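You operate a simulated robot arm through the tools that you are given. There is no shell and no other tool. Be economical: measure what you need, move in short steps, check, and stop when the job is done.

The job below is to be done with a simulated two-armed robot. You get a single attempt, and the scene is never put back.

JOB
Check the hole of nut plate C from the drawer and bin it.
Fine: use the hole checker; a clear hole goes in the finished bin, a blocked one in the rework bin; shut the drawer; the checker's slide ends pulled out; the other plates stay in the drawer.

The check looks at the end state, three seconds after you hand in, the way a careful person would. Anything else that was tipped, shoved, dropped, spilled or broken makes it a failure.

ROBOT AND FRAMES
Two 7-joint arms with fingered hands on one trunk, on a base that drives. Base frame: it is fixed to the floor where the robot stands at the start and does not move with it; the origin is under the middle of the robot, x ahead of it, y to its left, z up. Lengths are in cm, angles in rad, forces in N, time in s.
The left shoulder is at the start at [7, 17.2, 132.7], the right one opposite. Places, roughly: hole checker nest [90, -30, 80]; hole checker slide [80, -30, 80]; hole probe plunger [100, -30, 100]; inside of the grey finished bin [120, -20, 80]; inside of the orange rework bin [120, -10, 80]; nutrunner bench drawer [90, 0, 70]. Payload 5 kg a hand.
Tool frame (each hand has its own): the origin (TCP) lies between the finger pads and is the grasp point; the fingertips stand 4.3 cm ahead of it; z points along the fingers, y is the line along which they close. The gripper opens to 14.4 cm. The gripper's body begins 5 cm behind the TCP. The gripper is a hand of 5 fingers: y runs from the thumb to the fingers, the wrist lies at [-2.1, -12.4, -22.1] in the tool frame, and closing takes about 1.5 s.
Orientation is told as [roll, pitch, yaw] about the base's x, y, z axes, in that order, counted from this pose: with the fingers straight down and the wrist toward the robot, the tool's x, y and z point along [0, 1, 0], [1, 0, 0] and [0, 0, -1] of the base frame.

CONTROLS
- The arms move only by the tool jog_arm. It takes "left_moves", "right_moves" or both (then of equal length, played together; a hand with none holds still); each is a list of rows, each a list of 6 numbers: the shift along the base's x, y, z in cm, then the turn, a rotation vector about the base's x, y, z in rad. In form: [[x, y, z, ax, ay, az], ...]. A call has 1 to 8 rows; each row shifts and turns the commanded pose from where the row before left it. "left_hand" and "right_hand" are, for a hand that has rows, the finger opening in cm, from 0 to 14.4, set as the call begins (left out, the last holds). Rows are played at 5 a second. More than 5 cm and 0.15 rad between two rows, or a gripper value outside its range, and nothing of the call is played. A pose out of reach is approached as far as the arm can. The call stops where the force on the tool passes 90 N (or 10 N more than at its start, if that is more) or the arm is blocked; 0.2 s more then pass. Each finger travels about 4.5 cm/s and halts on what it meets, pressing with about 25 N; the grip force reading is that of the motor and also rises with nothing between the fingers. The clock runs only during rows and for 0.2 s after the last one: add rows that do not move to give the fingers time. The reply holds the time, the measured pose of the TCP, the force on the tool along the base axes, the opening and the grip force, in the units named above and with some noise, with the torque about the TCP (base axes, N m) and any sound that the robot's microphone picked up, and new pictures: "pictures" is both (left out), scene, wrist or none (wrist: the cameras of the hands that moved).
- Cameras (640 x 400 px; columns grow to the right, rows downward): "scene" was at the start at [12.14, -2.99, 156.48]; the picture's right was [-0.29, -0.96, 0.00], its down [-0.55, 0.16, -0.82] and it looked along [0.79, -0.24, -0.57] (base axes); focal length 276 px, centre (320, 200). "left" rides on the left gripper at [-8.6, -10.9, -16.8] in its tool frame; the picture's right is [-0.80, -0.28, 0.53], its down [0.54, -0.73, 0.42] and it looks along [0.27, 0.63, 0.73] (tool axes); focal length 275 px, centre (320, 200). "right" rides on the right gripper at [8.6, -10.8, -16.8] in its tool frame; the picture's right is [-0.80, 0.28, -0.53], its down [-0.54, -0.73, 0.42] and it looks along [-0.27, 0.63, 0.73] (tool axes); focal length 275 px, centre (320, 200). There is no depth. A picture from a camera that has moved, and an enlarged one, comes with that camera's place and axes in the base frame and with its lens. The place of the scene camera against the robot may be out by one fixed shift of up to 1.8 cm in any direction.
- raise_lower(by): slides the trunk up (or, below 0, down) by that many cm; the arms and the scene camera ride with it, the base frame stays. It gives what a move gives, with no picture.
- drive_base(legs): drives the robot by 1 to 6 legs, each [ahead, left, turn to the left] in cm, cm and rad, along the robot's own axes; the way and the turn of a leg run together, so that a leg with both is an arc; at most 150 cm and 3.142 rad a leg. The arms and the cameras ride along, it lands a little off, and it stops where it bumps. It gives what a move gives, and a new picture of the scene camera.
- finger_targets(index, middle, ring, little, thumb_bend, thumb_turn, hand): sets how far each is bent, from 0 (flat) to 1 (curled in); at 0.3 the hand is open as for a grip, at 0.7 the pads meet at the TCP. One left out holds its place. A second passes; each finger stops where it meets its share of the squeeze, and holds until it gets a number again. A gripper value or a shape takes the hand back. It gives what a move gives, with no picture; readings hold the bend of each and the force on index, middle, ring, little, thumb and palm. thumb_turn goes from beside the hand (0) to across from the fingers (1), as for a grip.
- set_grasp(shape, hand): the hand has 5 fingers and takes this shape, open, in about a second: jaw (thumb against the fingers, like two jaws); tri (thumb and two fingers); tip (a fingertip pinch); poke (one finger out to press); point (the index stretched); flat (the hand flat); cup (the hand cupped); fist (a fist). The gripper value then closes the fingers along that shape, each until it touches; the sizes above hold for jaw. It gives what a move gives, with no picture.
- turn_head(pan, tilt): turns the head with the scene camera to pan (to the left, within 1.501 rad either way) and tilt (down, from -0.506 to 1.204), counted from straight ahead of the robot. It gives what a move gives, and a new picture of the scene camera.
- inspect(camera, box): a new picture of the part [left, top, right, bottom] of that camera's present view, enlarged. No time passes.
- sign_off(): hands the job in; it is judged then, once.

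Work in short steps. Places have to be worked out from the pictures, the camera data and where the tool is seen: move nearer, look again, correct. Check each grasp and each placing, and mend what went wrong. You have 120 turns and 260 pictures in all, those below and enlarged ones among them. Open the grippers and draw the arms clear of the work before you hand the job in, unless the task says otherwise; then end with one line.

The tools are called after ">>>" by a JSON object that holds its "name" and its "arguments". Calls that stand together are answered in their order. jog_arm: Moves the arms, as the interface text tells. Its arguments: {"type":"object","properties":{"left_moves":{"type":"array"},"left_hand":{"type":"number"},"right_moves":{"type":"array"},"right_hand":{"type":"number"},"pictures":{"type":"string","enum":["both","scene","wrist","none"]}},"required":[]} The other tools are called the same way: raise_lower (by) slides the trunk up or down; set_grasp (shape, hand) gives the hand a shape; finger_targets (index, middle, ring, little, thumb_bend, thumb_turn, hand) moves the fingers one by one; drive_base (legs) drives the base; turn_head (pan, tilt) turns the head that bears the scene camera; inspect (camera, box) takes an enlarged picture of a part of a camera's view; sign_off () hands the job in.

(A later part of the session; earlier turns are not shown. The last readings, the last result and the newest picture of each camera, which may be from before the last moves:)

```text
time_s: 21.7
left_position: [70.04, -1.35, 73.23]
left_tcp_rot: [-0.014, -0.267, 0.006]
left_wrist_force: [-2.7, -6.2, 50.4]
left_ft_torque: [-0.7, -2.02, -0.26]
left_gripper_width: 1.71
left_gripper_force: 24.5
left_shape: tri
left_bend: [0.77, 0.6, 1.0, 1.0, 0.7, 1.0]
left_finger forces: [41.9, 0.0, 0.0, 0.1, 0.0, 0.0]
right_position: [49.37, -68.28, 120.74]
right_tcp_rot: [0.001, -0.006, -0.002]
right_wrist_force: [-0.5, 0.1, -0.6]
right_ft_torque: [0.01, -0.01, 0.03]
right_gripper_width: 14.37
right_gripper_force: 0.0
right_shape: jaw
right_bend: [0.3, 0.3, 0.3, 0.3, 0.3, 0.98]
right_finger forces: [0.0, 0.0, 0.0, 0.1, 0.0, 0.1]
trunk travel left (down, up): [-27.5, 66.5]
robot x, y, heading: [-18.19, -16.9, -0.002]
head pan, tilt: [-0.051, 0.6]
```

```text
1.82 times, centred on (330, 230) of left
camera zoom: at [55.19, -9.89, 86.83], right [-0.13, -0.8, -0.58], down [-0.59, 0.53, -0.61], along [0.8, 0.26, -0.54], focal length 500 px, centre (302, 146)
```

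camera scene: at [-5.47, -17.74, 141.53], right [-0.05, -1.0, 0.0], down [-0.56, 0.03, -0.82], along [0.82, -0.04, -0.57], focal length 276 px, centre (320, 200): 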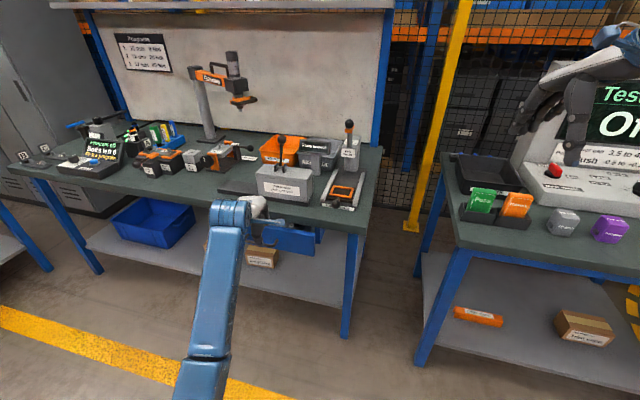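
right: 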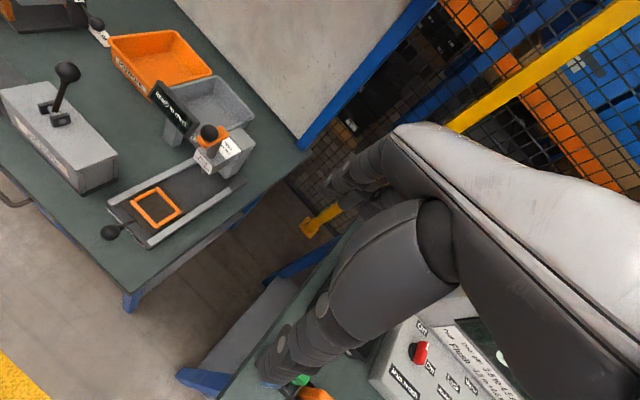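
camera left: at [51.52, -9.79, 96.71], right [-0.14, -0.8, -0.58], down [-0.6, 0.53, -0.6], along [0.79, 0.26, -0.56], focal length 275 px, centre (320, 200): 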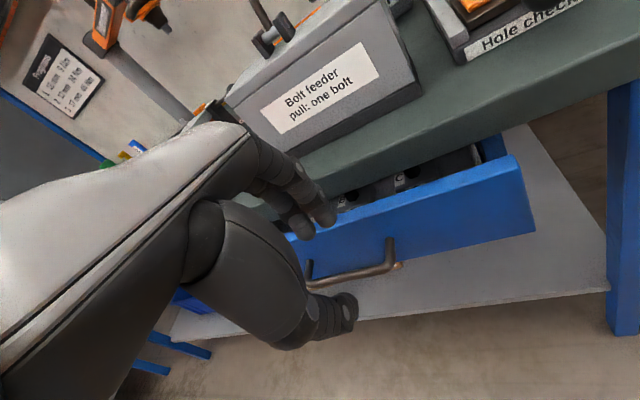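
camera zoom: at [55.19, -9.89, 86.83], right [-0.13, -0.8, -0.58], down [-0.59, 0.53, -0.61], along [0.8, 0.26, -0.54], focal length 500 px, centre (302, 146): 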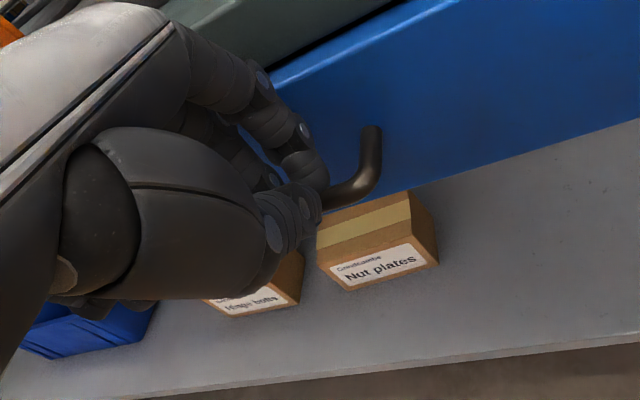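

The index tip landed on top of the bar. I'll lift, open, shift forward 1.8 cm and descend again.

>>> {"name": "jog_arm", "arguments": {"left_moves": [[0, 0, 1, 0, 0, 0], [0, 0, 1.5, 0, 0, 0], [0, 0, 1, 0, 0, 0], [0.9, 0, 0, 0, 0, 0], [0.9, 0, 0, 0, 0, 0]], "left_hand": 5, "pictures": "none"}}

>>> {"name": "jog_arm", "arguments": {"left_moves": [[0, 0, -1.5, 0, 0, 0], [0, 0, -1.5, 0, 0, 0], [0, 0, -1.7, 0, 0, 0]], "pictures": "none"}}

>>> {"name": "inspect", "arguments": {"camera": "left", "box": [200, 120, 460, 340]}}

```text
time_s: 22.9
left_position: [71.79, -1.36, 75.43]
left_tcp_rot: [-0.014, -0.248, 0.007]
left_wrist_force: [-0.7, -0.5, 0.2]
left_ft_torque: [0.0, 0.0, -0.01]
left_gripper_width: 4.95
left_gripper_force: 0.1
left_shape: tri
left_bend: [0.74, 0.52, 0.99, 0.99, 0.73, 1.0]
left_finger forces: [0.0, 0.0, 0.1, 0.1, 0.0, 0.0]
right_position: [50.13, -68.17, 120.17]
right_tcp_rot: [-0.002, 0.001, -0.001]
right_wrist_force: [0.5, -1.0, -0.8]
right_ft_torque: [-0.01, -0.02, 0.0]
right_gripper_width: 14.39
right_gripper_force: 0.1
right_shape: jaw
right_bend: [0.3, 0.3, 0.3, 0.3, 0.3, 0.98]
right_finger forces: [0.0, 0.1, 0.0, 0.0, 0.1, 0.0]
trunk travel left (down, up): [-27.5, 66.5]
robot x, y, heading: [-18.23, -17.01, 0.001]
head pan, tilt: [-0.051, 0.6]
```

```text
time_s: 23.7
left_position: [71.75, -1.43, 73.22]
left_tcp_rot: [-0.016, -0.282, 0.006]
left_wrist_force: [-32.2, 3.1, 69.6]
left_ft_torque: [0.02, -5.78, 0.91]
left_gripper_width: 5.49
left_gripper_force: 0.1
left_shape: tri
left_bend: [0.74, 0.46, 0.99, 0.99, 0.73, 1.0]
left_finger forces: [3.2, 102.7, 0.0, 0.0, 0.0, 0.1]
right_position: [48.93, -68.31, 121.0]
right_tcp_rot: [0.001, -0.008, -0.002]
right_wrist_force: [0.3, 0.1, 0.2]
right_ft_torque: [0.04, 0.01, -0.02]
right_gripper_width: 14.39
right_gripper_force: 0.1
right_shape: jaw
right_bend: [0.3, 0.3, 0.3, 0.3, 0.3, 0.98]
right_finger forces: [0.0, 0.0, 0.0, 0.1, 0.0, 0.0]
trunk travel left (down, up): [-27.5, 66.5]
robot x, y, heading: [-17.89, -16.77, -0.006]
head pan, tilt: [-0.051, 0.6]
```

```text
1.82 times, centred on (330, 230) of left
camera zoom: at [56.65, -9.9, 86.56], right [-0.12, -0.81, -0.58], down [-0.58, 0.53, -0.62], along [0.8, 0.26, -0.53], focal length 500 px, centre (302, 146)
```

zoom: 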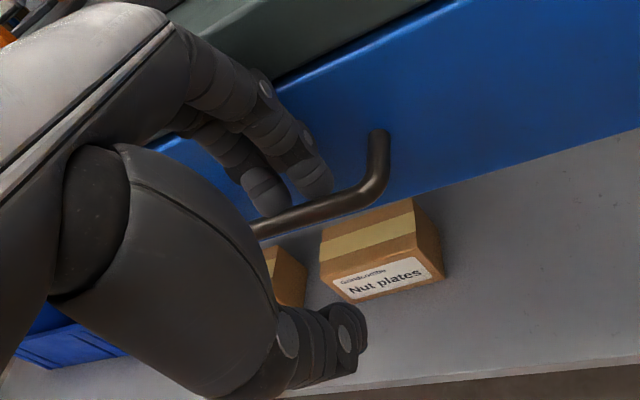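

The fingertips are now behind the bar, and a finger is pressing on the drawer front's edge. I'll ease up slightly, close and check.

>>> {"name": "jog_arm", "arguments": {"left_moves": [[-0.3, 0, 0.5, 0, 0, 0], [0, 0, 0, 0, 0, 0], [0, 0, 0, 0, 0, 0], [0, 0, 0, 0, 0, 0], [0, 0, 0, 0, 0, 0], [0, 0, 0, 0, 0, 0]], "left_hand": 0, "pictures": "none"}}

>>> {"name": "inspect", "arguments": {"camera": "left", "box": [200, 120, 460, 340]}}

```text
time_s: 25.1
left_position: [71.29, -1.41, 72.98]
left_tcp_rot: [-0.014, -0.274, 0.004]
left_wrist_force: [-26.1, 1.9, 58.0]
left_ft_torque: [0.08, -5.46, 0.8]
left_gripper_width: 2.69
left_gripper_force: 25.1
left_shape: tri
left_bend: [0.74, 0.43, 1.0, 1.0, 0.69, 1.0]
left_finger forces: [8.7, 117.5, 0.0, 0.0, 4.5, 0.0]
right_position: [49.18, -68.19, 120.81]
right_tcp_rot: [0.002, -0.007, -0.001]
right_wrist_force: [0.0, 0.8, 1.1]
right_ft_torque: [0.01, 0.01, 0.0]
right_gripper_width: 14.38
right_gripper_force: 0.0
right_shape: jaw
right_bend: [0.3, 0.3, 0.3, 0.3, 0.3, 0.98]
right_finger forces: [0.0, 0.0, 0.0, 0.0, 0.1, 0.0]
trunk travel left (down, up): [-27.5, 66.5]
robot x, y, heading: [-17.82, -16.99, -0.002]
head pan, tilt: [-0.051, 0.6]
```

```text
1.82 times, centred on (330, 230) of left
camera zoom: at [56.49, -9.91, 86.49], right [-0.13, -0.8, -0.58], down [-0.59, 0.53, -0.61], along [0.8, 0.26, -0.54], focal length 500 px, centre (302, 146)
```

zoom: 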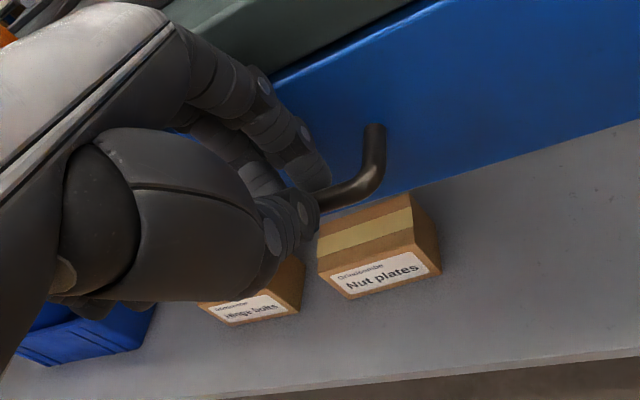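

The thumb and fingers now straddle the bar. I'll pull gently.

>>> {"name": "jog_arm", "arguments": {"left_moves": [[-1, 0, 0.3, 0, 0, 0], [-1.5, 0, 0, 0, 0, 0], [-1.5, 0, 0, 0, 0, 0], [-1.5, 0, 0, 0, 0, 0]], "left_hand": 0, "pictures": "none"}}

>>> {"name": "inspect", "arguments": {"camera": "left", "box": [160, 60, 480, 320]}}

>>> {"name": "inspect", "arguments": {"camera": "scene", "box": [190, 190, 350, 290]}}

```text
time_s: 26.1
left_position: [66.06, -0.57, 72.74]
left_tcp_rot: [-0.012, -0.269, 0.012]
left_wrist_force: [10.3, 37.1, 47.3]
left_ft_torque: [0.96, -3.18, 2.0]
left_gripper_width: 2.99
left_gripper_force: 24.5
left_shape: tri
left_bend: [0.74, 0.41, 1.0, 1.0, 0.7, 1.0]
left_finger forces: [10.2, 50.7, 0.0, 0.0, 5.2, 0.0]
right_position: [49.8, -67.77, 120.62]
right_tcp_rot: [-0.001, -0.004, 0.001]
right_wrist_force: [-0.3, 0.5, -0.2]
right_ft_torque: [0.02, -0.03, 0.0]
right_gripper_width: 14.38
right_gripper_force: 0.0
right_shape: jaw
right_bend: [0.3, 0.3, 0.3, 0.3, 0.3, 0.98]
right_finger forces: [0.0, 0.1, 0.0, 0.0, 0.0, 0.0]
trunk travel left (down, up): [-27.5, 66.5]
robot x, y, heading: [-18.13, -16.89, 0.004]
head pan, tilt: [-0.051, 0.6]
```

```text
1.54 times, centred on (320, 190) of left
camera zoom: at [51.39, -9.22, 86.32], right [-0.12, -0.8, -0.58], down [-0.59, 0.53, -0.61], along [0.8, 0.27, -0.54], focal length 424 px, centre (320, 215)
```

zoom: 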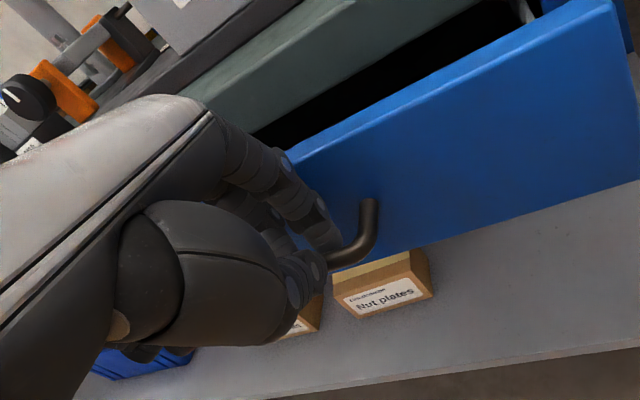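

```text
4.00 times, centred on (270, 240) of scene
camera zoom: at [-6.02, -17.44, 141.59], right [-0.05, -1.0, 0.0], down [-0.56, 0.03, -0.83], along [0.83, -0.04, -0.56], focal length 1106 px, centre (520, 40)
```

zoom: 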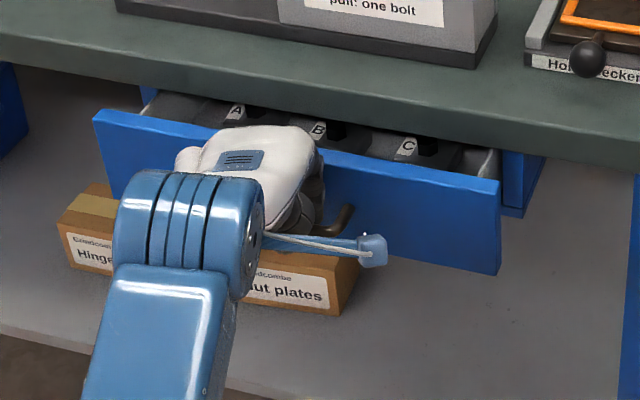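

The drawer follows the hand. I'll keep pulling, easing up a little to relieve the side and vertical forces.

>>> {"name": "jog_arm", "arguments": {"left_moves": [[-1.5, 0.2, 0.2, 0, 0, 0], [-2, 0.2, 0, 0, 0, 0], [-2, 0, 0, 0, 0, 0], [-2, 0, 0, 0, 0, 0], [-2, 0, 0, 0, 0, 0]], "left_hand": 0, "pictures": "none"}}

>>> {"name": "inspect", "arguments": {"camera": "scene", "box": [190, 190, 350, 290]}}

```text
time_s: 27.3
left_position: [56.64, 0.24, 72.02]
left_tcp_rot: [-0.009, -0.255, 0.019]
left_wrist_force: [18.2, 57.6, 28.1]
left_ft_torque: [0.71, -1.76, 2.85]
left_gripper_width: 3.39
left_gripper_force: 25.2
left_shape: tri
left_bend: [0.74, 0.42, 1.0, 1.0, 0.71, 1.0]
left_finger forces: [35.9, 27.6, 0.1, 0.0, 15.6, 0.1]
right_position: [49.92, -67.66, 120.57]
right_tcp_rot: [-0.003, -0.001, 0.002]
right_wrist_force: [-1.0, -0.3, 0.1]
right_ft_torque: [0.0, 0.0, -0.01]
right_gripper_width: 14.41
right_gripper_force: 0.0
right_shape: jaw
right_bend: [0.3, 0.3, 0.3, 0.3, 0.3, 0.98]
right_finger forces: [0.0, 0.0, 0.0, 0.1, 0.0, 0.1]
trunk travel left (down, up): [-27.5, 66.5]
robot x, y, heading: [-18.01, -16.79, -0.0]
head pan, tilt: [-0.051, 0.6]
```

```text
4.00 times, centred on (270, 240) of scene
camera zoom: at [-5.68, -17.28, 141.54], right [-0.05, -1.0, 0.0], down [-0.56, 0.02, -0.83], along [0.82, -0.04, -0.56], focal length 1106 px, centre (520, 40)
```

zoom: 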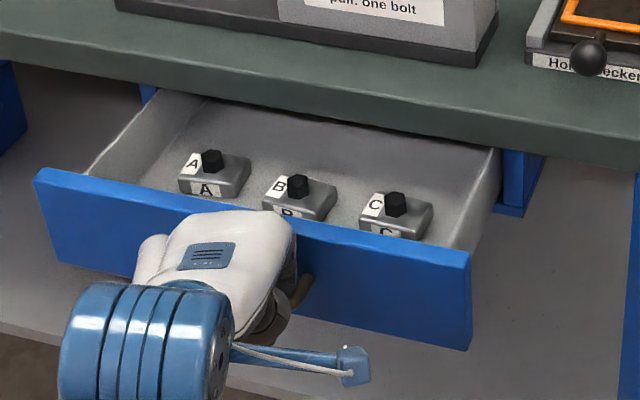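

The drawer is well open and all three plates are accessible. I'll pull 3 cm more, then release.

>>> {"name": "jog_arm", "arguments": {"left_moves": [[-1.5, 0.4, 0.1, 0, 0, 0], [-1.5, 0.4, 0, 0, 0, 0]], "left_hand": 0, "pictures": "none"}}

>>> {"name": "jog_arm", "arguments": {"left_moves": [[0, 0, 0, 0, 0, 0], [0, 0, 0, 0, 0, 0], [0, 0, 0, 0, 0, 0], [0, 0, 0.5, 0, 0, 0], [0, 0, 2, 0, 0, 0], [0, 0, 4, 0, 0, 0], [-1, 0, 4, 0, 0, 0]], "left_hand": 6}}

```text
time_s: 27.9
left_position: [53.66, 0.93, 72.05]
left_tcp_rot: [-0.009, -0.251, 0.019]
left_wrist_force: [18.6, 58.9, 17.3]
left_ft_torque: [0.63, -1.27, 2.87]
left_gripper_width: 3.38
left_gripper_force: 24.7
left_shape: tri
left_bend: [0.74, 0.42, 1.0, 1.0, 0.7, 1.0]
left_finger forces: [42.6, 23.9, 0.1, 0.0, 8.5, 0.1]
right_position: [50.17, -67.73, 120.53]
right_tcp_rot: [-0.003, 0.0, 0.001]
right_wrist_force: [0.3, 0.6, 0.1]
right_ft_torque: [-0.01, 0.0, 0.0]
right_gripper_width: 14.4
right_gripper_force: 0.0
right_shape: jaw
right_bend: [0.3, 0.3, 0.3, 0.3, 0.3, 0.98]
right_finger forces: [0.0, 0.0, 0.0, 0.1, 0.1, 0.0]
trunk travel left (down, up): [-27.5, 66.5]
robot x, y, heading: [-18.15, -17.06, 0.004]
head pan, tilt: [-0.051, 0.6]
```

```text
time_s: 29.5
left_position: [52.64, -0.19, 82.55]
left_tcp_rot: [-0.017, -0.248, 0.006]
left_wrist_force: [0.3, 2.0, -0.5]
left_ft_torque: [-0.11, 0.02, -0.02]
left_gripper_width: 6.0
left_gripper_force: 0.1
left_shape: tri
left_bend: [0.74, 0.48, 0.99, 0.99, 0.72, 1.0]
left_finger forces: [0.0, 0.0, 0.0, 0.1, 0.0, 0.0]
right_position: [50.12, -68.09, 120.29]
right_tcp_rot: [-0.003, 0.003, -0.001]
right_wrist_force: [1.7, 1.2, -0.2]
right_ft_torque: [-0.06, 0.05, 0.0]
right_gripper_width: 14.4
right_gripper_force: 0.1
right_shape: jaw
right_bend: [0.3, 0.3, 0.3, 0.3, 0.3, 0.98]
right_finger forces: [0.0, 0.0, 0.0, 0.0, 0.0, 0.1]
trunk travel left (down, up): [-27.5, 66.5]
robot x, y, heading: [-17.64, -17.02, 0.003]
head pan, tilt: [-0.051, 0.6]
camera scene: at [-5.31, -17.59, 141.51], right [-0.05, -1.0, 0.0], down [-0.57, 0.03, -0.82], along [0.82, -0.04, -0.57], focal length 276 px, centre (320, 200)
camera left: at [38.1, -8.67, 96.39], right [-0.14, -0.81, -0.57], down [-0.6, 0.53, -0.6], along [0.79, 0.26, -0.56], focal length 275 px, centre (320, 200)
```

scene: 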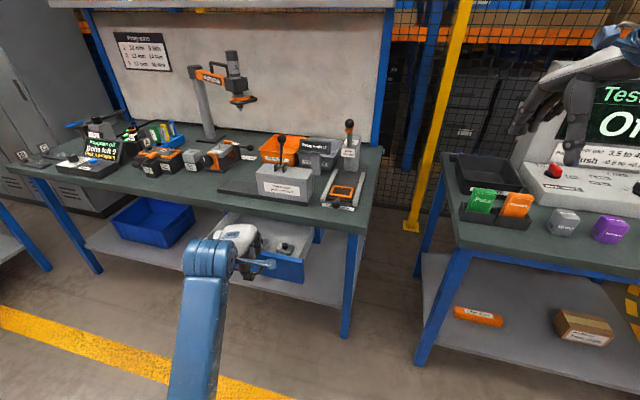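
left: 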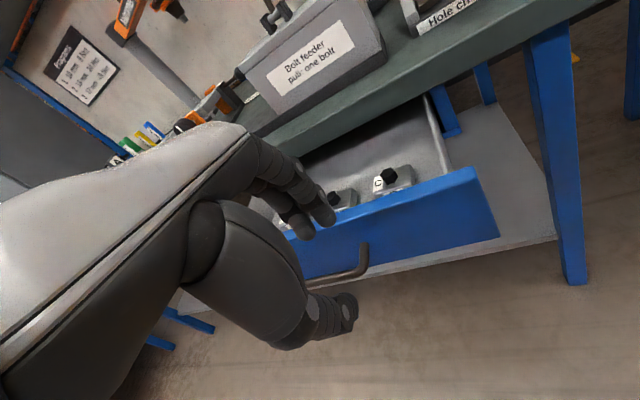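

The hand is free of the handle. I'll move the left arm up and to the left, out of the way.

>>> {"name": "jog_arm", "arguments": {"left_moves": [[-1, 1, 4, 0, 0.03, 0], [-1, 2.5, 4, 0, 0.03, 0], [-1, 3, 3.5, 0, 0.03, 0], [0, 3, 3.5, 0, 0.03, 0], [0, 3, 3, 0, 0.03, 0], [0, 4, 0, 0, 0.03, 0], [0, 4, 0, 0, 0.03, 0], [0, 4, 0, 0, 0.03, 0]], "pictures": "none"}}

>>> {"name": "drive_base", "arguments": {"legs": [[0, 20, 0]]}}

>>> {"name": "inspect", "arguments": {"camera": "scene", "box": [190, 180, 430, 330]}}

```text
time_s: 31.3
left_position: [49.66, 24.57, 100.48]
left_tcp_rot: [-0.014, -0.009, 0.006]
left_wrist_force: [0.6, 0.5, -0.2]
left_ft_torque: [-0.04, -0.02, -0.01]
left_gripper_width: 6.01
left_gripper_force: 0.0
left_shape: tri
left_bend: [0.74, 0.48, 0.99, 0.99, 0.72, 1.0]
left_finger forces: [0.1, 0.0, 0.0, 0.0, 0.0, 0.1]
right_position: [49.92, -67.98, 120.42]
right_tcp_rot: [-0.001, -0.001, -0.001]
right_wrist_force: [-0.9, 0.6, 0.3]
right_ft_torque: [-0.05, 0.0, -0.01]
right_gripper_width: 14.39
right_gripper_force: 0.1
right_shape: jaw
right_bend: [0.3, 0.3, 0.3, 0.3, 0.3, 0.98]
right_finger forces: [0.1, 0.1, 0.0, 0.1, 0.0, 0.0]
trunk travel left (down, up): [-27.5, 66.5]
robot x, y, heading: [-18.07, -16.69, -0.005]
head pan, tilt: [-0.051, 0.6]
```

```text
time_s: 32.9
left_position: [49.42, 44.85, 100.53]
left_tcp_rot: [-0.012, -0.01, 0.006]
left_wrist_force: [0.2, -0.3, -0.3]
left_ft_torque: [-0.02, 0.0, -0.05]
left_gripper_width: 5.99
left_gripper_force: 0.1
left_shape: tri
left_bend: [0.74, 0.48, 0.99, 0.99, 0.72, 1.0]
left_finger forces: [0.0, 0.1, 0.1, 0.1, 0.0, 0.1]
right_position: [49.98, -47.58, 120.3]
right_tcp_rot: [0.002, -0.001, 0.0]
right_wrist_force: [0.2, 0.0, 0.2]
right_ft_torque: [-0.06, -0.03, 0.0]
right_gripper_width: 14.4
right_gripper_force: 0.1
right_shape: jaw
right_bend: [0.3, 0.3, 0.3, 0.3, 0.3, 0.98]
right_finger forces: [0.1, 0.1, 0.1, 0.1, 0.0, 0.0]
trunk travel left (down, up): [-27.5, 66.5]
robot x, y, heading: [-18.06, 3.45, 0.009]
head pan, tilt: [-0.051, 0.6]
camera scene: at [-5.52, 2.67, 141.53], right [-0.05, -1.0, 0.0], down [-0.56, 0.03, -0.82], along [0.82, -0.04, -0.57], focal length 276 px, centre (320, 200)
```

scene: 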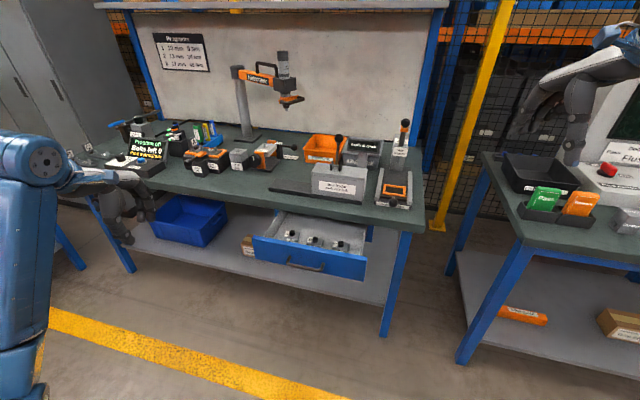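

```text
2.67 times, centred on (310, 255) of scene
camera zoom: at [-5.52, 2.67, 141.53], right [-0.05, -1.0, 0.0], down [-0.56, 0.03, -0.82], along [0.82, -0.04, -0.57], focal length 737 px, centre (347, 53)
```

zoom: 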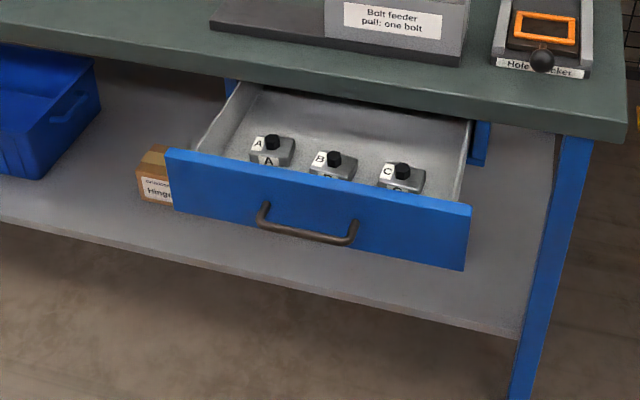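

Plate C is at about [65, -8, 73]. I'll bring the right hand over to look from above.

>>> {"name": "jog_arm", "arguments": {"right_moves": [[1, 4.5, -1.5, 0, 0, 0], [1, 4.5, -1.5, 0, 0, 0], [1, 4.5, -1.5, 0, 0, 0], [1, 4.5, -1.5, 0, 0, 0], [1, 4.5, -1.5, 0, 0, 0], [1, 4.5, -1.5, 0, 0, 0], [1, 4.5, -1.5, 0, 0, 0], [1, 4.5, -1.5, 0, 0, 0]], "pictures": "wrist"}}

```text
time_s: 34.7
left_position: [49.51, 44.99, 100.26]
left_tcp_rot: [-0.015, -0.009, 0.005]
left_wrist_force: [1.2, 0.7, 0.3]
left_ft_torque: [-0.04, 0.01, -0.02]
left_gripper_width: 6.01
left_gripper_force: 0.0
left_shape: tri
left_bend: [0.74, 0.48, 0.99, 0.99, 0.72, 1.0]
left_finger forces: [0.0, 0.0, 0.0, 0.1, 0.0, 0.0]
right_position: [58.15, -11.56, 108.37]
right_tcp_rot: [-0.002, -0.001, -0.003]
right_wrist_force: [0.3, -0.2, 0.8]
right_ft_torque: [0.01, 0.02, 0.02]
right_gripper_width: 14.38
right_gripper_force: 0.2
right_shape: jaw
right_bend: [0.3, 0.3, 0.3, 0.3, 0.3, 0.97]
right_finger forces: [0.1, 0.0, 0.1, 0.0, 0.1, 0.0]
trunk travel left (down, up): [-27.5, 66.5]
robot x, y, heading: [-17.94, 3.35, 0.002]
head pan, tilt: [-0.051, 0.6]
camera right: at [47.47, -3.03, 125.21], right [0.28, -0.8, 0.54], down [-0.73, -0.54, -0.42], along [0.63, -0.27, -0.73], focal length 275 px, centre (320, 200)
```

right: 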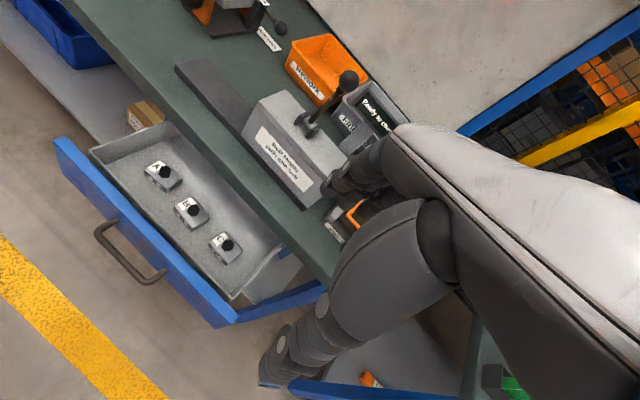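

>>> {"name": "inspect", "arguments": {"camera": "right", "box": [130, 140, 290, 280]}}

```text
2.86 times, centred on (210, 210) of right
camera zoom: at [47.47, -3.03, 125.21], right [0.28, -0.8, 0.54], down [-0.73, -0.54, -0.42], along [0.63, -0.27, -0.73], focal length 786 px, centre (634, 171)
```

zoom: 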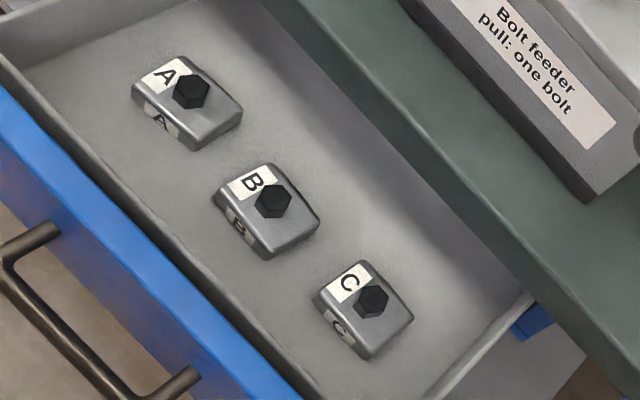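

The plates lie close to the bench edge, so I want the drawer further out. I'll close the right hand, dip its fingertips just inside the drawer front above the plates, and drag the front panel toward me.

>>> {"name": "jog_arm", "arguments": {"right_moves": [[2, 2, -3, 0, 0, 0], [2, 2, -3.5, 0, 0, 0], [2, 2, -3.5, 0, 0, 0], [2, 2, -3.5, 0, 0, 0], [1.3, 2, -3.5, 0, 0, 0], [0, 0, 0, 0, 0, 0]], "right_hand": 0, "pictures": "both"}}

>>> {"name": "inspect", "arguments": {"camera": "scene", "box": [230, 190, 390, 290]}}

```text
time_s: 36.1
left_position: [49.45, 44.88, 100.53]
left_tcp_rot: [-0.013, -0.013, 0.009]
left_wrist_force: [0.0, -0.7, 0.5]
left_ft_torque: [0.04, -0.02, 0.03]
left_gripper_width: 6.0
left_gripper_force: 0.0
left_shape: tri
left_bend: [0.74, 0.48, 0.99, 0.99, 0.72, 1.0]
left_finger forces: [0.0, 0.0, 0.0, 0.0, 0.0, 0.0]
right_position: [67.27, -1.65, 91.31]
right_tcp_rot: [-0.001, 0.0, 0.001]
right_wrist_force: [-0.2, -0.7, 0.1]
right_ft_torque: [-0.02, -0.04, 0.02]
right_gripper_width: 1.96
right_gripper_force: 0.2
right_shape: jaw
right_bend: [0.72, 0.62, 0.61, 0.58, 0.74, 1.0]
right_finger forces: [0.0, 0.0, 0.0, 0.0, 0.0, 0.1]
trunk travel left (down, up): [-27.5, 66.5]
robot x, y, heading: [-17.9, 3.53, 0.004]
head pan, tilt: [-0.051, 0.6]
camera scene: at [-5.56, 2.58, 141.53], right [-0.05, -1.0, 0.0], down [-0.56, 0.03, -0.83], along [0.82, -0.04, -0.56], focal length 276 px, centre (320, 200)
camera right: at [56.49, 6.86, 108.15], right [0.28, -0.8, 0.53], down [-0.73, -0.54, -0.42], along [0.63, -0.27, -0.73], focal length 275 px, centre (320, 200)
```

scene: 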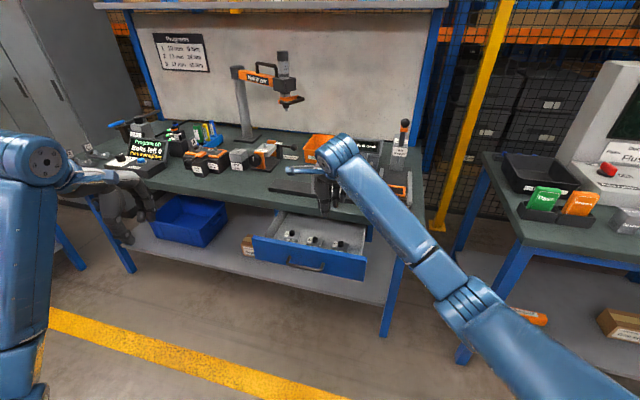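
right: 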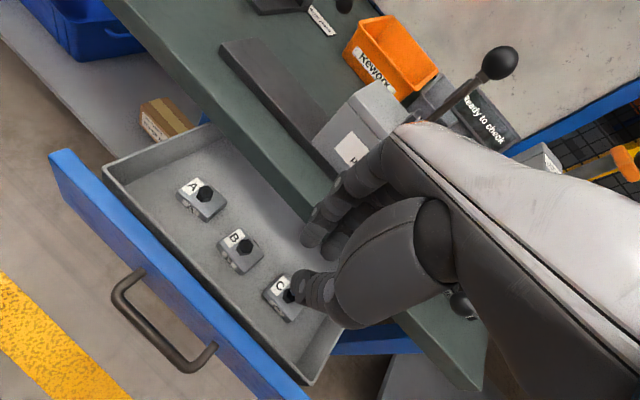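

```text
4.00 times, centred on (310, 240) of scene
camera zoom: at [-5.56, 2.58, 141.53], right [-0.05, -1.0, 0.0], down [-0.56, 0.03, -0.83], along [0.82, -0.04, -0.56], focal length 1106 px, centre (360, 40)
```

zoom: 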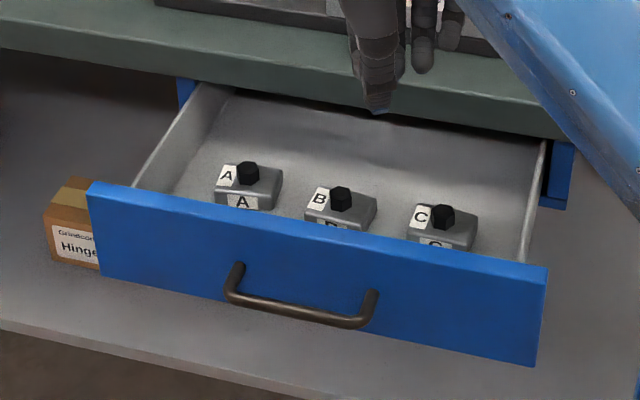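

The front edges of the bench and drawer are turned about -0.30 rad from the base frame. I'll turn the robot to face the bench squarely and shift left along it.

>>> {"name": "drive_base", "arguments": {"legs": [[0, 0, -0.3], [0, 19, 0]]}}

>>> {"name": "inspect", "arguments": {"camera": "right", "box": [0, 0, 640, 400]}}

```text
time_s: 38.6
left_position: [64.14, 41.35, 100.39]
left_tcp_rot: [-0.012, -0.009, -0.289]
left_wrist_force: [0.9, 0.6, -1.3]
left_ft_torque: [-0.01, 0.02, 0.01]
left_gripper_width: 5.98
left_gripper_force: 0.1
left_shape: tri
left_bend: [0.74, 0.48, 0.99, 0.99, 0.72, 1.0]
left_finger forces: [0.0, 0.0, 0.0, 0.0, 0.0, 0.0]
right_position: [67.47, -8.35, 91.26]
right_tcp_rot: [0.001, 0.001, -0.295]
right_wrist_force: [0.0, 0.7, -0.3]
right_ft_torque: [-0.07, 0.0, 0.01]
right_gripper_width: 0.0
right_gripper_force: 25.5
right_shape: jaw
right_bend: [0.7, 0.7, 0.7, 0.7, 0.59, 1.0]
right_finger forces: [0.0, 0.0, 0.1, 0.1, 0.1, 0.1]
trunk travel left (down, up): [-27.5, 66.5]
robot x, y, heading: [-12.53, 21.54, -0.299]
head pan, tilt: [-0.051, 0.6]
camera scene: at [-0.75, 16.64, 141.53], right [-0.34, -0.94, 0.0], down [-0.53, 0.19, -0.82], along [0.78, -0.28, -0.57], focal length 276 px, centre (320, 200)
```

scene: 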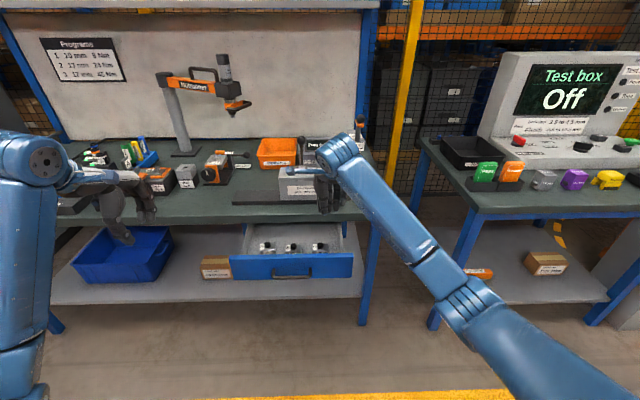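

```text
1.00 times, centred on (320, 200) of right (not enlarged: the box is as wide or as high as the picture)
camera zoom: at [59.76, 2.97, 108.15], right [0.04, -0.84, 0.53], down [-0.85, -0.31, -0.42], along [0.52, -0.44, -0.73], focal length 275 px, centre (320, 200)
```

zoom: 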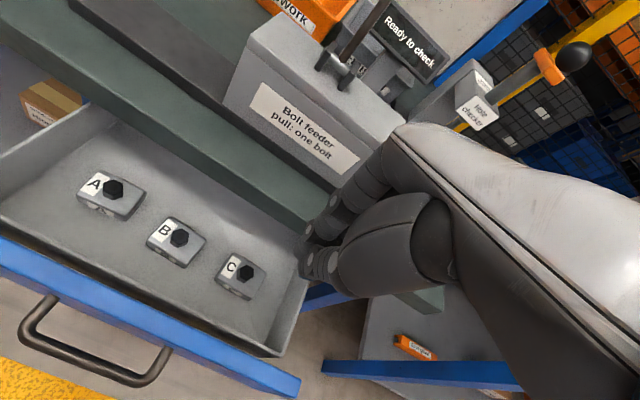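

The robot is aligned now. I'll move the closed fingertips to the drawer centre, just inside the front panel at z≈76.5, so the tips stay above the plate tops.

>>> {"name": "jog_arm", "arguments": {"right_moves": [[0.4, 2.5, -2.5, 0, 0, 0], [0.4, 2.5, -2.5, 0, 0, 0], [0.4, 2.5, -2.5, 0, 0, 0], [0.4, 2.4, -2.3, 0, 0, 0]], "pictures": "both"}}

>>> {"name": "inspect", "arguments": {"camera": "scene", "box": [220, 190, 380, 290]}}

```text
time_s: 39.6
left_position: [64.06, 41.21, 100.46]
left_tcp_rot: [-0.013, -0.011, -0.29]
left_wrist_force: [-0.4, -0.6, -0.4]
left_ft_torque: [0.03, 0.0, -0.01]
left_gripper_width: 6.01
left_gripper_force: 0.1
left_shape: tri
left_bend: [0.74, 0.48, 0.99, 0.99, 0.72, 1.0]
left_finger forces: [0.0, 0.0, 0.1, 0.0, 0.0, 0.0]
right_position: [69.11, 1.54, 81.52]
right_tcp_rot: [0.0, -0.001, -0.299]
right_wrist_force: [-0.6, 0.4, 0.4]
right_ft_torque: [0.04, 0.05, 0.0]
right_gripper_width: 0.01
right_gripper_force: 25.0
right_shape: jaw
right_bend: [0.7, 0.7, 0.7, 0.7, 0.59, 1.0]
right_finger forces: [0.1, 0.0, 0.0, 0.0, 0.1, 0.0]
trunk travel left (down, up): [-27.5, 66.5]
robot x, y, heading: [-12.44, 21.57, -0.294]
head pan, tilt: [-0.051, 0.6]
camera scene: at [-0.72, 16.65, 141.53], right [-0.34, -0.94, 0.0], down [-0.53, 0.19, -0.82], along [0.78, -0.28, -0.57], focal length 276 px, centre (320, 200)
camera right: at [61.39, 12.87, 98.35], right [0.04, -0.84, 0.54], down [-0.85, -0.31, -0.42], along [0.52, -0.44, -0.73], focal length 275 px, centre (320, 200)
```

scene: 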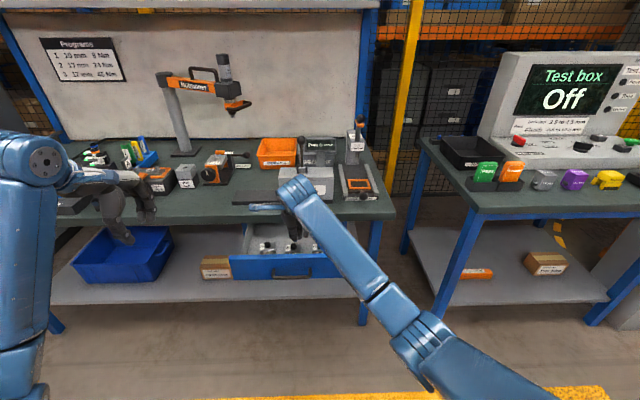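
right: 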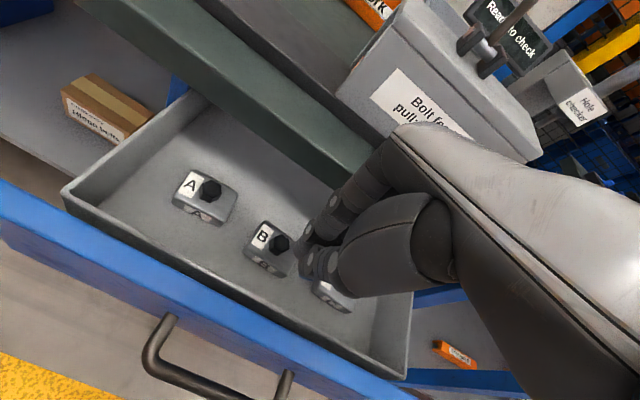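

```text
4.00 times, centred on (300, 240) of scene
camera zoom: at [-0.72, 16.65, 141.53], right [-0.34, -0.94, 0.0], down [-0.53, 0.19, -0.82], along [0.78, -0.28, -0.57], focal length 1106 px, centre (400, 40)
```

zoom: 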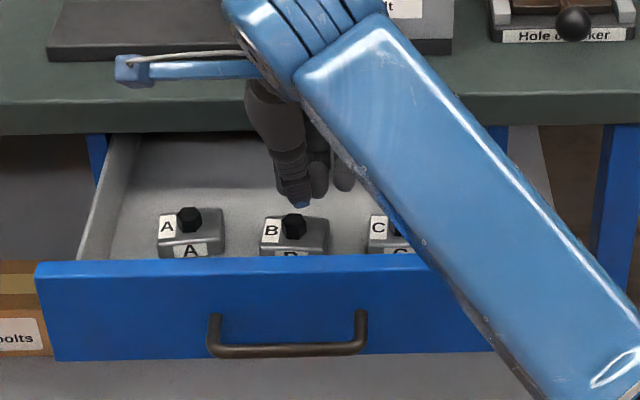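

The geometry agrees: front inner rim at u≈61.7, plate B's centre at u≈69. I'll descend to z≈76 and drag toward the robot along the bench normal.

>>> {"name": "jog_arm", "arguments": {"right_moves": [[-0.9, 0.3, -1.8, 0, 0, 0], [0, 0, -1.8, 0, 0, 0], [0, 0, -1.8, 0, 0, 0]], "pictures": "none"}}

>>> {"name": "inspect", "arguments": {"camera": "right", "box": [160, 130, 480, 400]}}

```text
time_s: 40.5
left_position: [64.11, 41.28, 100.52]
left_tcp_rot: [-0.014, -0.01, -0.29]
left_wrist_force: [0.4, 0.4, 0.6]
left_ft_torque: [-0.01, 0.03, -0.01]
left_gripper_width: 6.0
left_gripper_force: 0.0
left_shape: tri
left_bend: [0.74, 0.48, 0.99, 0.99, 0.72, 1.0]
left_finger forces: [0.1, 0.0, 0.1, 0.1, 0.1, 0.0]
right_position: [68.17, 1.83, 76.18]
right_tcp_rot: [-0.001, -0.001, -0.298]
right_wrist_force: [0.1, 0.2, 0.3]
right_ft_torque: [-0.03, 0.0, -0.03]
right_gripper_width: 0.0
right_gripper_force: 25.2
right_shape: jaw
right_bend: [0.7, 0.7, 0.7, 0.7, 0.59, 1.0]
right_finger forces: [0.0, 0.1, 0.0, 0.0, 0.0, 0.1]
trunk travel left (down, up): [-27.5, 66.5]
robot x, y, heading: [-12.71, 21.3, -0.295]
head pan, tilt: [-0.051, 0.6]
```

```text
1.48 times, centred on (320, 265) of right
camera zoom: at [60.44, 13.15, 92.96], right [0.04, -0.84, 0.53], down [-0.85, -0.31, -0.42], along [0.52, -0.44, -0.73], focal length 408 px, centre (320, 104)
```

zoom: 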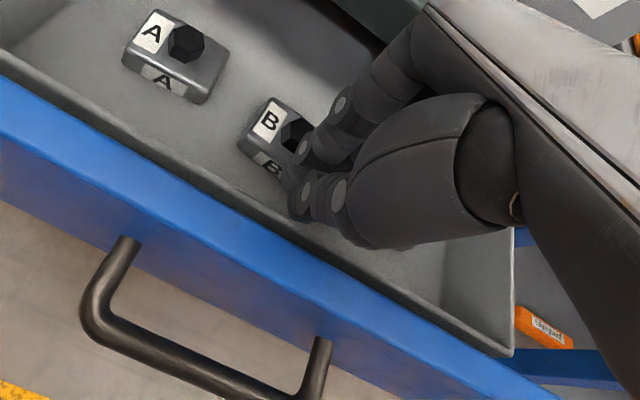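

Tips are inside the front panel and clear of the plates. I'll drag.

>>> {"name": "jog_arm", "arguments": {"right_moves": [[-1.43, 0.45, 0, 0, 0, 0], [-1.43, 0.45, 0, 0, 0, 0], [-1.43, 0.45, 0, 0, 0, 0], [-1.43, 0.45, 0, 0, 0, 0], [-1.43, 0.45, 0, 0, 0, 0], [-1.43, 0.45, 0, 0, 0, 0]], "pictures": "none"}}

>>> {"name": "inspect", "arguments": {"camera": "scene", "box": [220, 190, 380, 290]}}

```text
time_s: 41.9
left_position: [64.09, 41.31, 100.59]
left_tcp_rot: [-0.013, -0.01, -0.288]
left_wrist_force: [0.1, 0.3, 0.5]
left_ft_torque: [-0.04, -0.01, 0.0]
left_gripper_width: 6.0
left_gripper_force: 0.0
left_shape: tri
left_bend: [0.74, 0.48, 0.99, 0.99, 0.72, 1.0]
left_finger forces: [0.0, 0.1, 0.0, 0.0, 0.1, 0.0]
right_position: [59.4, 4.6, 76.06]
right_tcp_rot: [0.002, 0.0, -0.297]
right_wrist_force: [-0.7, -0.1, 0.6]
right_ft_torque: [0.01, 0.02, 0.01]
right_gripper_width: 0.01
right_gripper_force: 25.1
right_shape: jaw
right_bend: [0.7, 0.7, 0.7, 0.7, 0.59, 1.0]
right_finger forces: [0.0, 0.0, 0.0, 0.0, 0.0, 0.0]
trunk travel left (down, up): [-27.5, 66.5]
robot x, y, heading: [-13.01, 21.14, -0.292]
head pan, tilt: [-0.051, 0.6]
```

```text
4.00 times, centred on (300, 240) of scene
camera zoom: at [-0.82, 16.57, 141.53], right [-0.34, -0.94, 0.0], down [-0.53, 0.19, -0.83], along [0.78, -0.28, -0.56], focal length 1106 px, centre (400, 40)
```

zoom: 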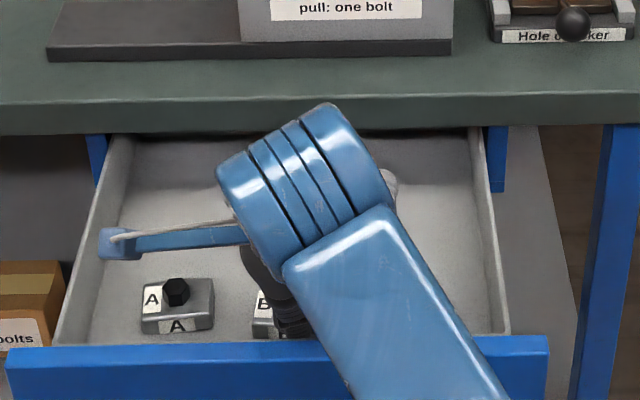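

The drawer opened several cm more. I'll lift the hand and open it to look at plate C again.

>>> {"name": "jog_arm", "arguments": {"right_moves": [[0.6, -0.2, 1, 0, 0, 0], [0, 0, 4, 0, 0, 0], [0, 0, 4, 0, 0, 0], [0, 0, 4, 0, 0, 0], [-1, -3, 1, 0, 0, 0]], "right_hand": 7, "pictures": "wrist"}}

>>> {"name": "inspect", "arguments": {"camera": "scene", "box": [220, 190, 380, 290]}}

```text
time_s: 43.0
left_position: [64.08, 41.18, 100.51]
left_tcp_rot: [-0.011, -0.011, -0.29]
left_wrist_force: [0.2, -1.5, 0.4]
left_ft_torque: [0.05, -0.01, 0.0]
left_gripper_width: 6.02
left_gripper_force: 0.1
left_shape: tri
left_bend: [0.74, 0.48, 0.99, 0.99, 0.72, 1.0]
left_finger forces: [0.0, 0.0, 0.0, 0.0, 0.0, 0.1]
right_position: [59.15, 1.07, 90.07]
right_tcp_rot: [0.001, -0.001, -0.297]
right_wrist_force: [-0.6, -0.8, -0.1]
right_ft_torque: [0.07, -0.03, 0.0]
right_gripper_width: 6.97
right_gripper_force: 0.0
right_shape: jaw
right_bend: [0.74, 0.45, 0.42, 0.41, 0.71, 1.0]
right_finger forces: [0.0, 0.0, 0.1, 0.0, 0.0, 0.0]
trunk travel left (down, up): [-27.5, 66.5]
robot x, y, heading: [-12.21, 21.22, -0.294]
head pan, tilt: [-0.051, 0.6]
camera right: at [51.44, 12.49, 106.93], right [0.04, -0.85, 0.53], down [-0.85, -0.31, -0.42], along [0.52, -0.44, -0.73], focal length 275 px, centre (320, 200)
```

right: 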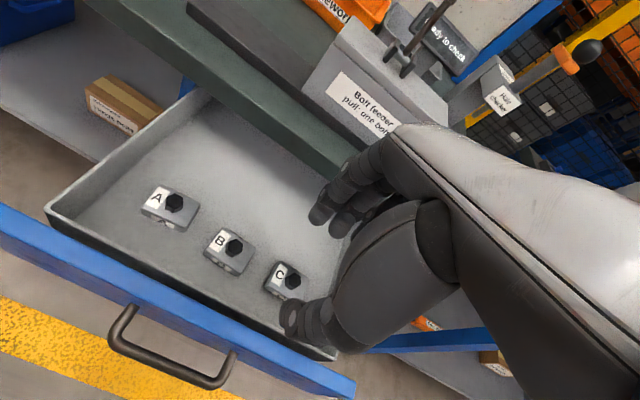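

```text
4.00 times, centred on (300, 240) of scene
camera zoom: at [-0.82, 16.37, 141.52], right [-0.34, -0.94, 0.0], down [-0.53, 0.19, -0.82], along [0.78, -0.28, -0.57], focal length 1106 px, centre (400, 40)
```

zoom: 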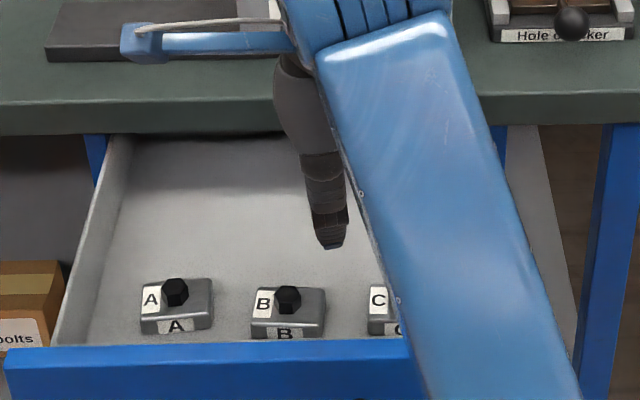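

C is now at about [62.6, -4.7], with its top at z≈68.5. I'll move over it at z≈79.

>>> {"name": "jog_arm", "arguments": {"right_moves": [[1.7, -2.9, -3, 0, 0, 0], [1.75, -2.9, -4, 0, 0, 0], [0, 0, -4, 0, 0, 0]], "right_hand": 8, "pictures": "wrist"}}

>>> {"name": "inspect", "arguments": {"camera": "right", "box": [200, 160, 420, 360]}}

>>> {"name": "inspect", "arguments": {"camera": "scene", "box": [240, 210, 400, 310]}}

```text
refused: row 2 steps farther than a row can; nothing moved
```

```text
2.00 times, centred on (310, 260) of right
camera zoom: at [51.44, 12.49, 106.93], right [0.04, -0.85, 0.53], down [-0.85, -0.31, -0.42], along [0.52, -0.44, -0.73], focal length 551 px, centre (340, 80)
```

zoom: 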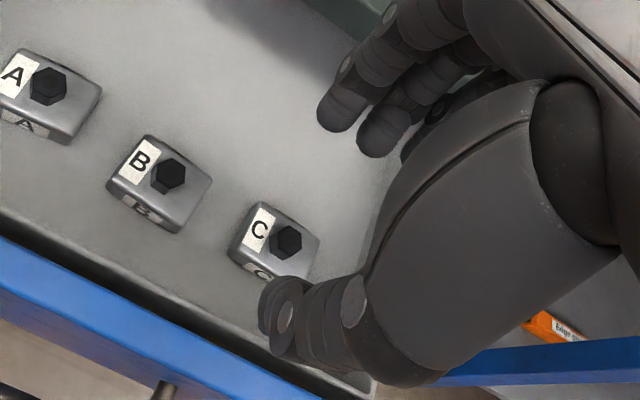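

```text
4.00 times, centred on (320, 260) of scene
camera zoom: at [-0.82, 16.37, 141.52], right [-0.34, -0.94, 0.0], down [-0.53, 0.19, -0.82], along [0.78, -0.28, -0.57], focal length 1106 px, centre (320, -40)
```

zoom: 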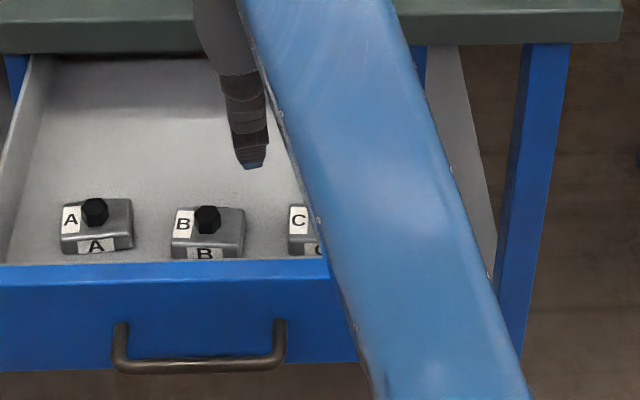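

That step was too long, so I'll split it into smaller rows.

>>> {"name": "jog_arm", "arguments": {"right_moves": [[1.2, -2.1, -2.5, 0, 0, 0], [1.2, -2.1, -2.5, 0, 0, 0], [1.15, -2.1, -2.5, 0, 0, 0], [0, 0, -3, 0, 0, 0]], "right_hand": 8, "pictures": "none"}}

>>> {"name": "inspect", "arguments": {"camera": "right", "box": [180, 150, 440, 370]}}

>>> {"name": "inspect", "arguments": {"camera": "scene", "box": [240, 210, 400, 310]}}

```text
time_s: 44.0
left_position: [64.01, 41.26, 100.51]
left_tcp_rot: [-0.012, -0.009, -0.289]
left_wrist_force: [-0.1, -0.5, 0.3]
left_ft_torque: [-0.01, 0.0, -0.04]
left_gripper_width: 5.99
left_gripper_force: 0.0
left_shape: tri
left_bend: [0.74, 0.48, 0.99, 0.99, 0.72, 1.0]
left_finger forces: [0.0, 0.1, 0.0, 0.1, 0.0, 0.0]
right_position: [62.8, -5.06, 79.36]
right_tcp_rot: [-0.001, 0.0, -0.298]
right_wrist_force: [-0.1, -0.1, 0.8]
right_ft_torque: [-0.03, 0.03, -0.01]
right_gripper_width: 7.97
right_gripper_force: 0.0
right_shape: jaw
right_bend: [0.74, 0.43, 0.4, 0.4, 0.68, 1.0]
right_finger forces: [0.1, 0.0, 0.1, 0.1, 0.0, 0.0]
trunk travel left (down, up): [-27.5, 66.5]
robot x, y, heading: [-12.59, 21.03, -0.295]
head pan, tilt: [-0.051, 0.6]
```

```text
1.82 times, centred on (310, 260) of right
camera zoom: at [54.98, 6.3, 96.37], right [0.04, -0.84, 0.53], down [-0.85, -0.31, -0.42], along [0.52, -0.44, -0.73], focal length 500 px, centre (338, 91)
```

zoom: 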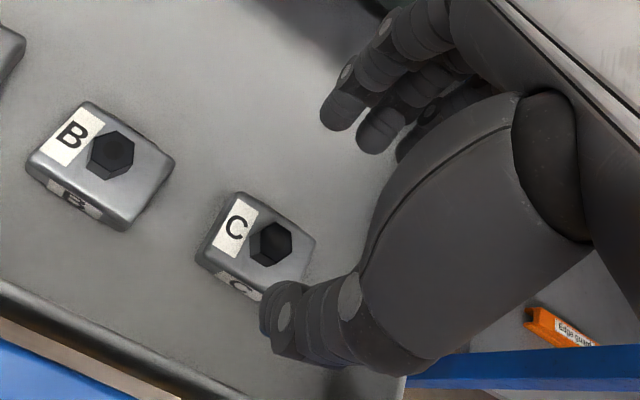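

```text
4.00 times, centred on (320, 260) of scene
camera zoom: at [-0.77, 16.58, 141.53], right [-0.34, -0.94, 0.0], down [-0.53, 0.19, -0.82], along [0.78, -0.28, -0.57], focal length 1106 px, centre (320, -40)
```

zoom: 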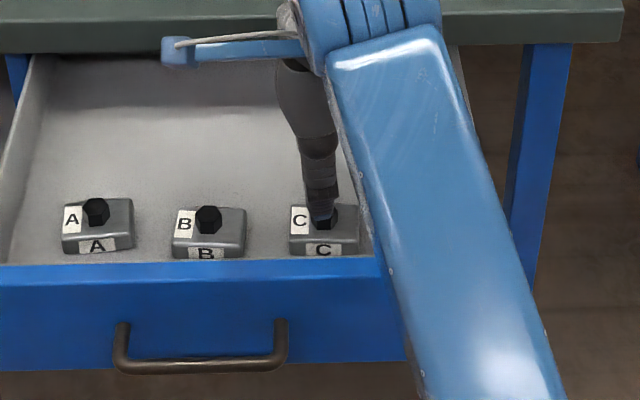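

C refines to about [63.2, -6.0], top at z≈67.5. I'll adjust and descend carefully with the fingers straddling it.

>>> {"name": "jog_arm", "arguments": {"right_moves": [[0.4, -0.9, 0, 0, 0, 0], [0, 0, -2, 0, 0, 0], [0, 0, -2, 0, 0, 0], [0, 0, -2, 0, 0, 0]], "right_hand": 8, "pictures": "none"}}

>>> {"name": "inspect", "arguments": {"camera": "right", "box": [180, 150, 440, 370]}}

>>> {"name": "inspect", "arguments": {"camera": "scene", "box": [280, 230, 360, 280]}}

```text
time_s: 45.0
left_position: [64.08, 41.3, 100.37]
left_tcp_rot: [-0.014, -0.009, -0.29]
left_wrist_force: [-0.1, -0.4, 0.4]
left_ft_torque: [0.0, 0.01, -0.01]
left_gripper_width: 6.01
left_gripper_force: 0.0
left_shape: tri
left_bend: [0.74, 0.48, 0.99, 0.99, 0.72, 1.0]
left_finger forces: [0.0, 0.0, 0.0, 0.1, 0.1, 0.1]
right_position: [63.14, -5.95, 73.46]
right_tcp_rot: [0.001, 0.001, -0.296]
right_wrist_force: [-0.4, -0.2, 0.4]
right_ft_torque: [-0.01, -0.02, 0.01]
right_gripper_width: 7.97
right_gripper_force: 0.0
right_shape: jaw
right_bend: [0.74, 0.43, 0.4, 0.4, 0.68, 1.0]
right_finger forces: [0.1, 0.0, 0.0, 0.0, 0.1, 0.1]
trunk travel left (down, up): [-27.5, 66.5]
robot x, y, heading: [-12.28, 21.54, -0.294]
head pan, tilt: [-0.051, 0.6]
```

```text
1.82 times, centred on (310, 260) of right
camera zoom: at [55.42, 5.39, 90.39], right [0.04, -0.84, 0.53], down [-0.85, -0.31, -0.42], along [0.52, -0.44, -0.73], focal length 500 px, centre (338, 91)
```

zoom: 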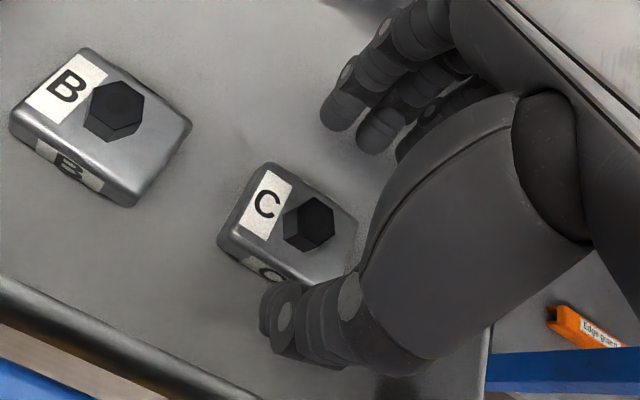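

```text
8.00 times, centred on (320, 255) of scene
camera zoom: at [-0.75, 16.55, 141.53], right [-0.34, -0.94, 0.0], down [-0.53, 0.19, -0.82], along [0.78, -0.28, -0.57], focal length 2211 px, centre (320, -240)
```

zoom: 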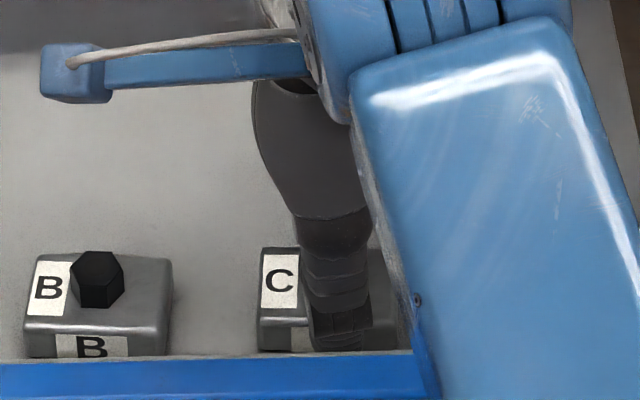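

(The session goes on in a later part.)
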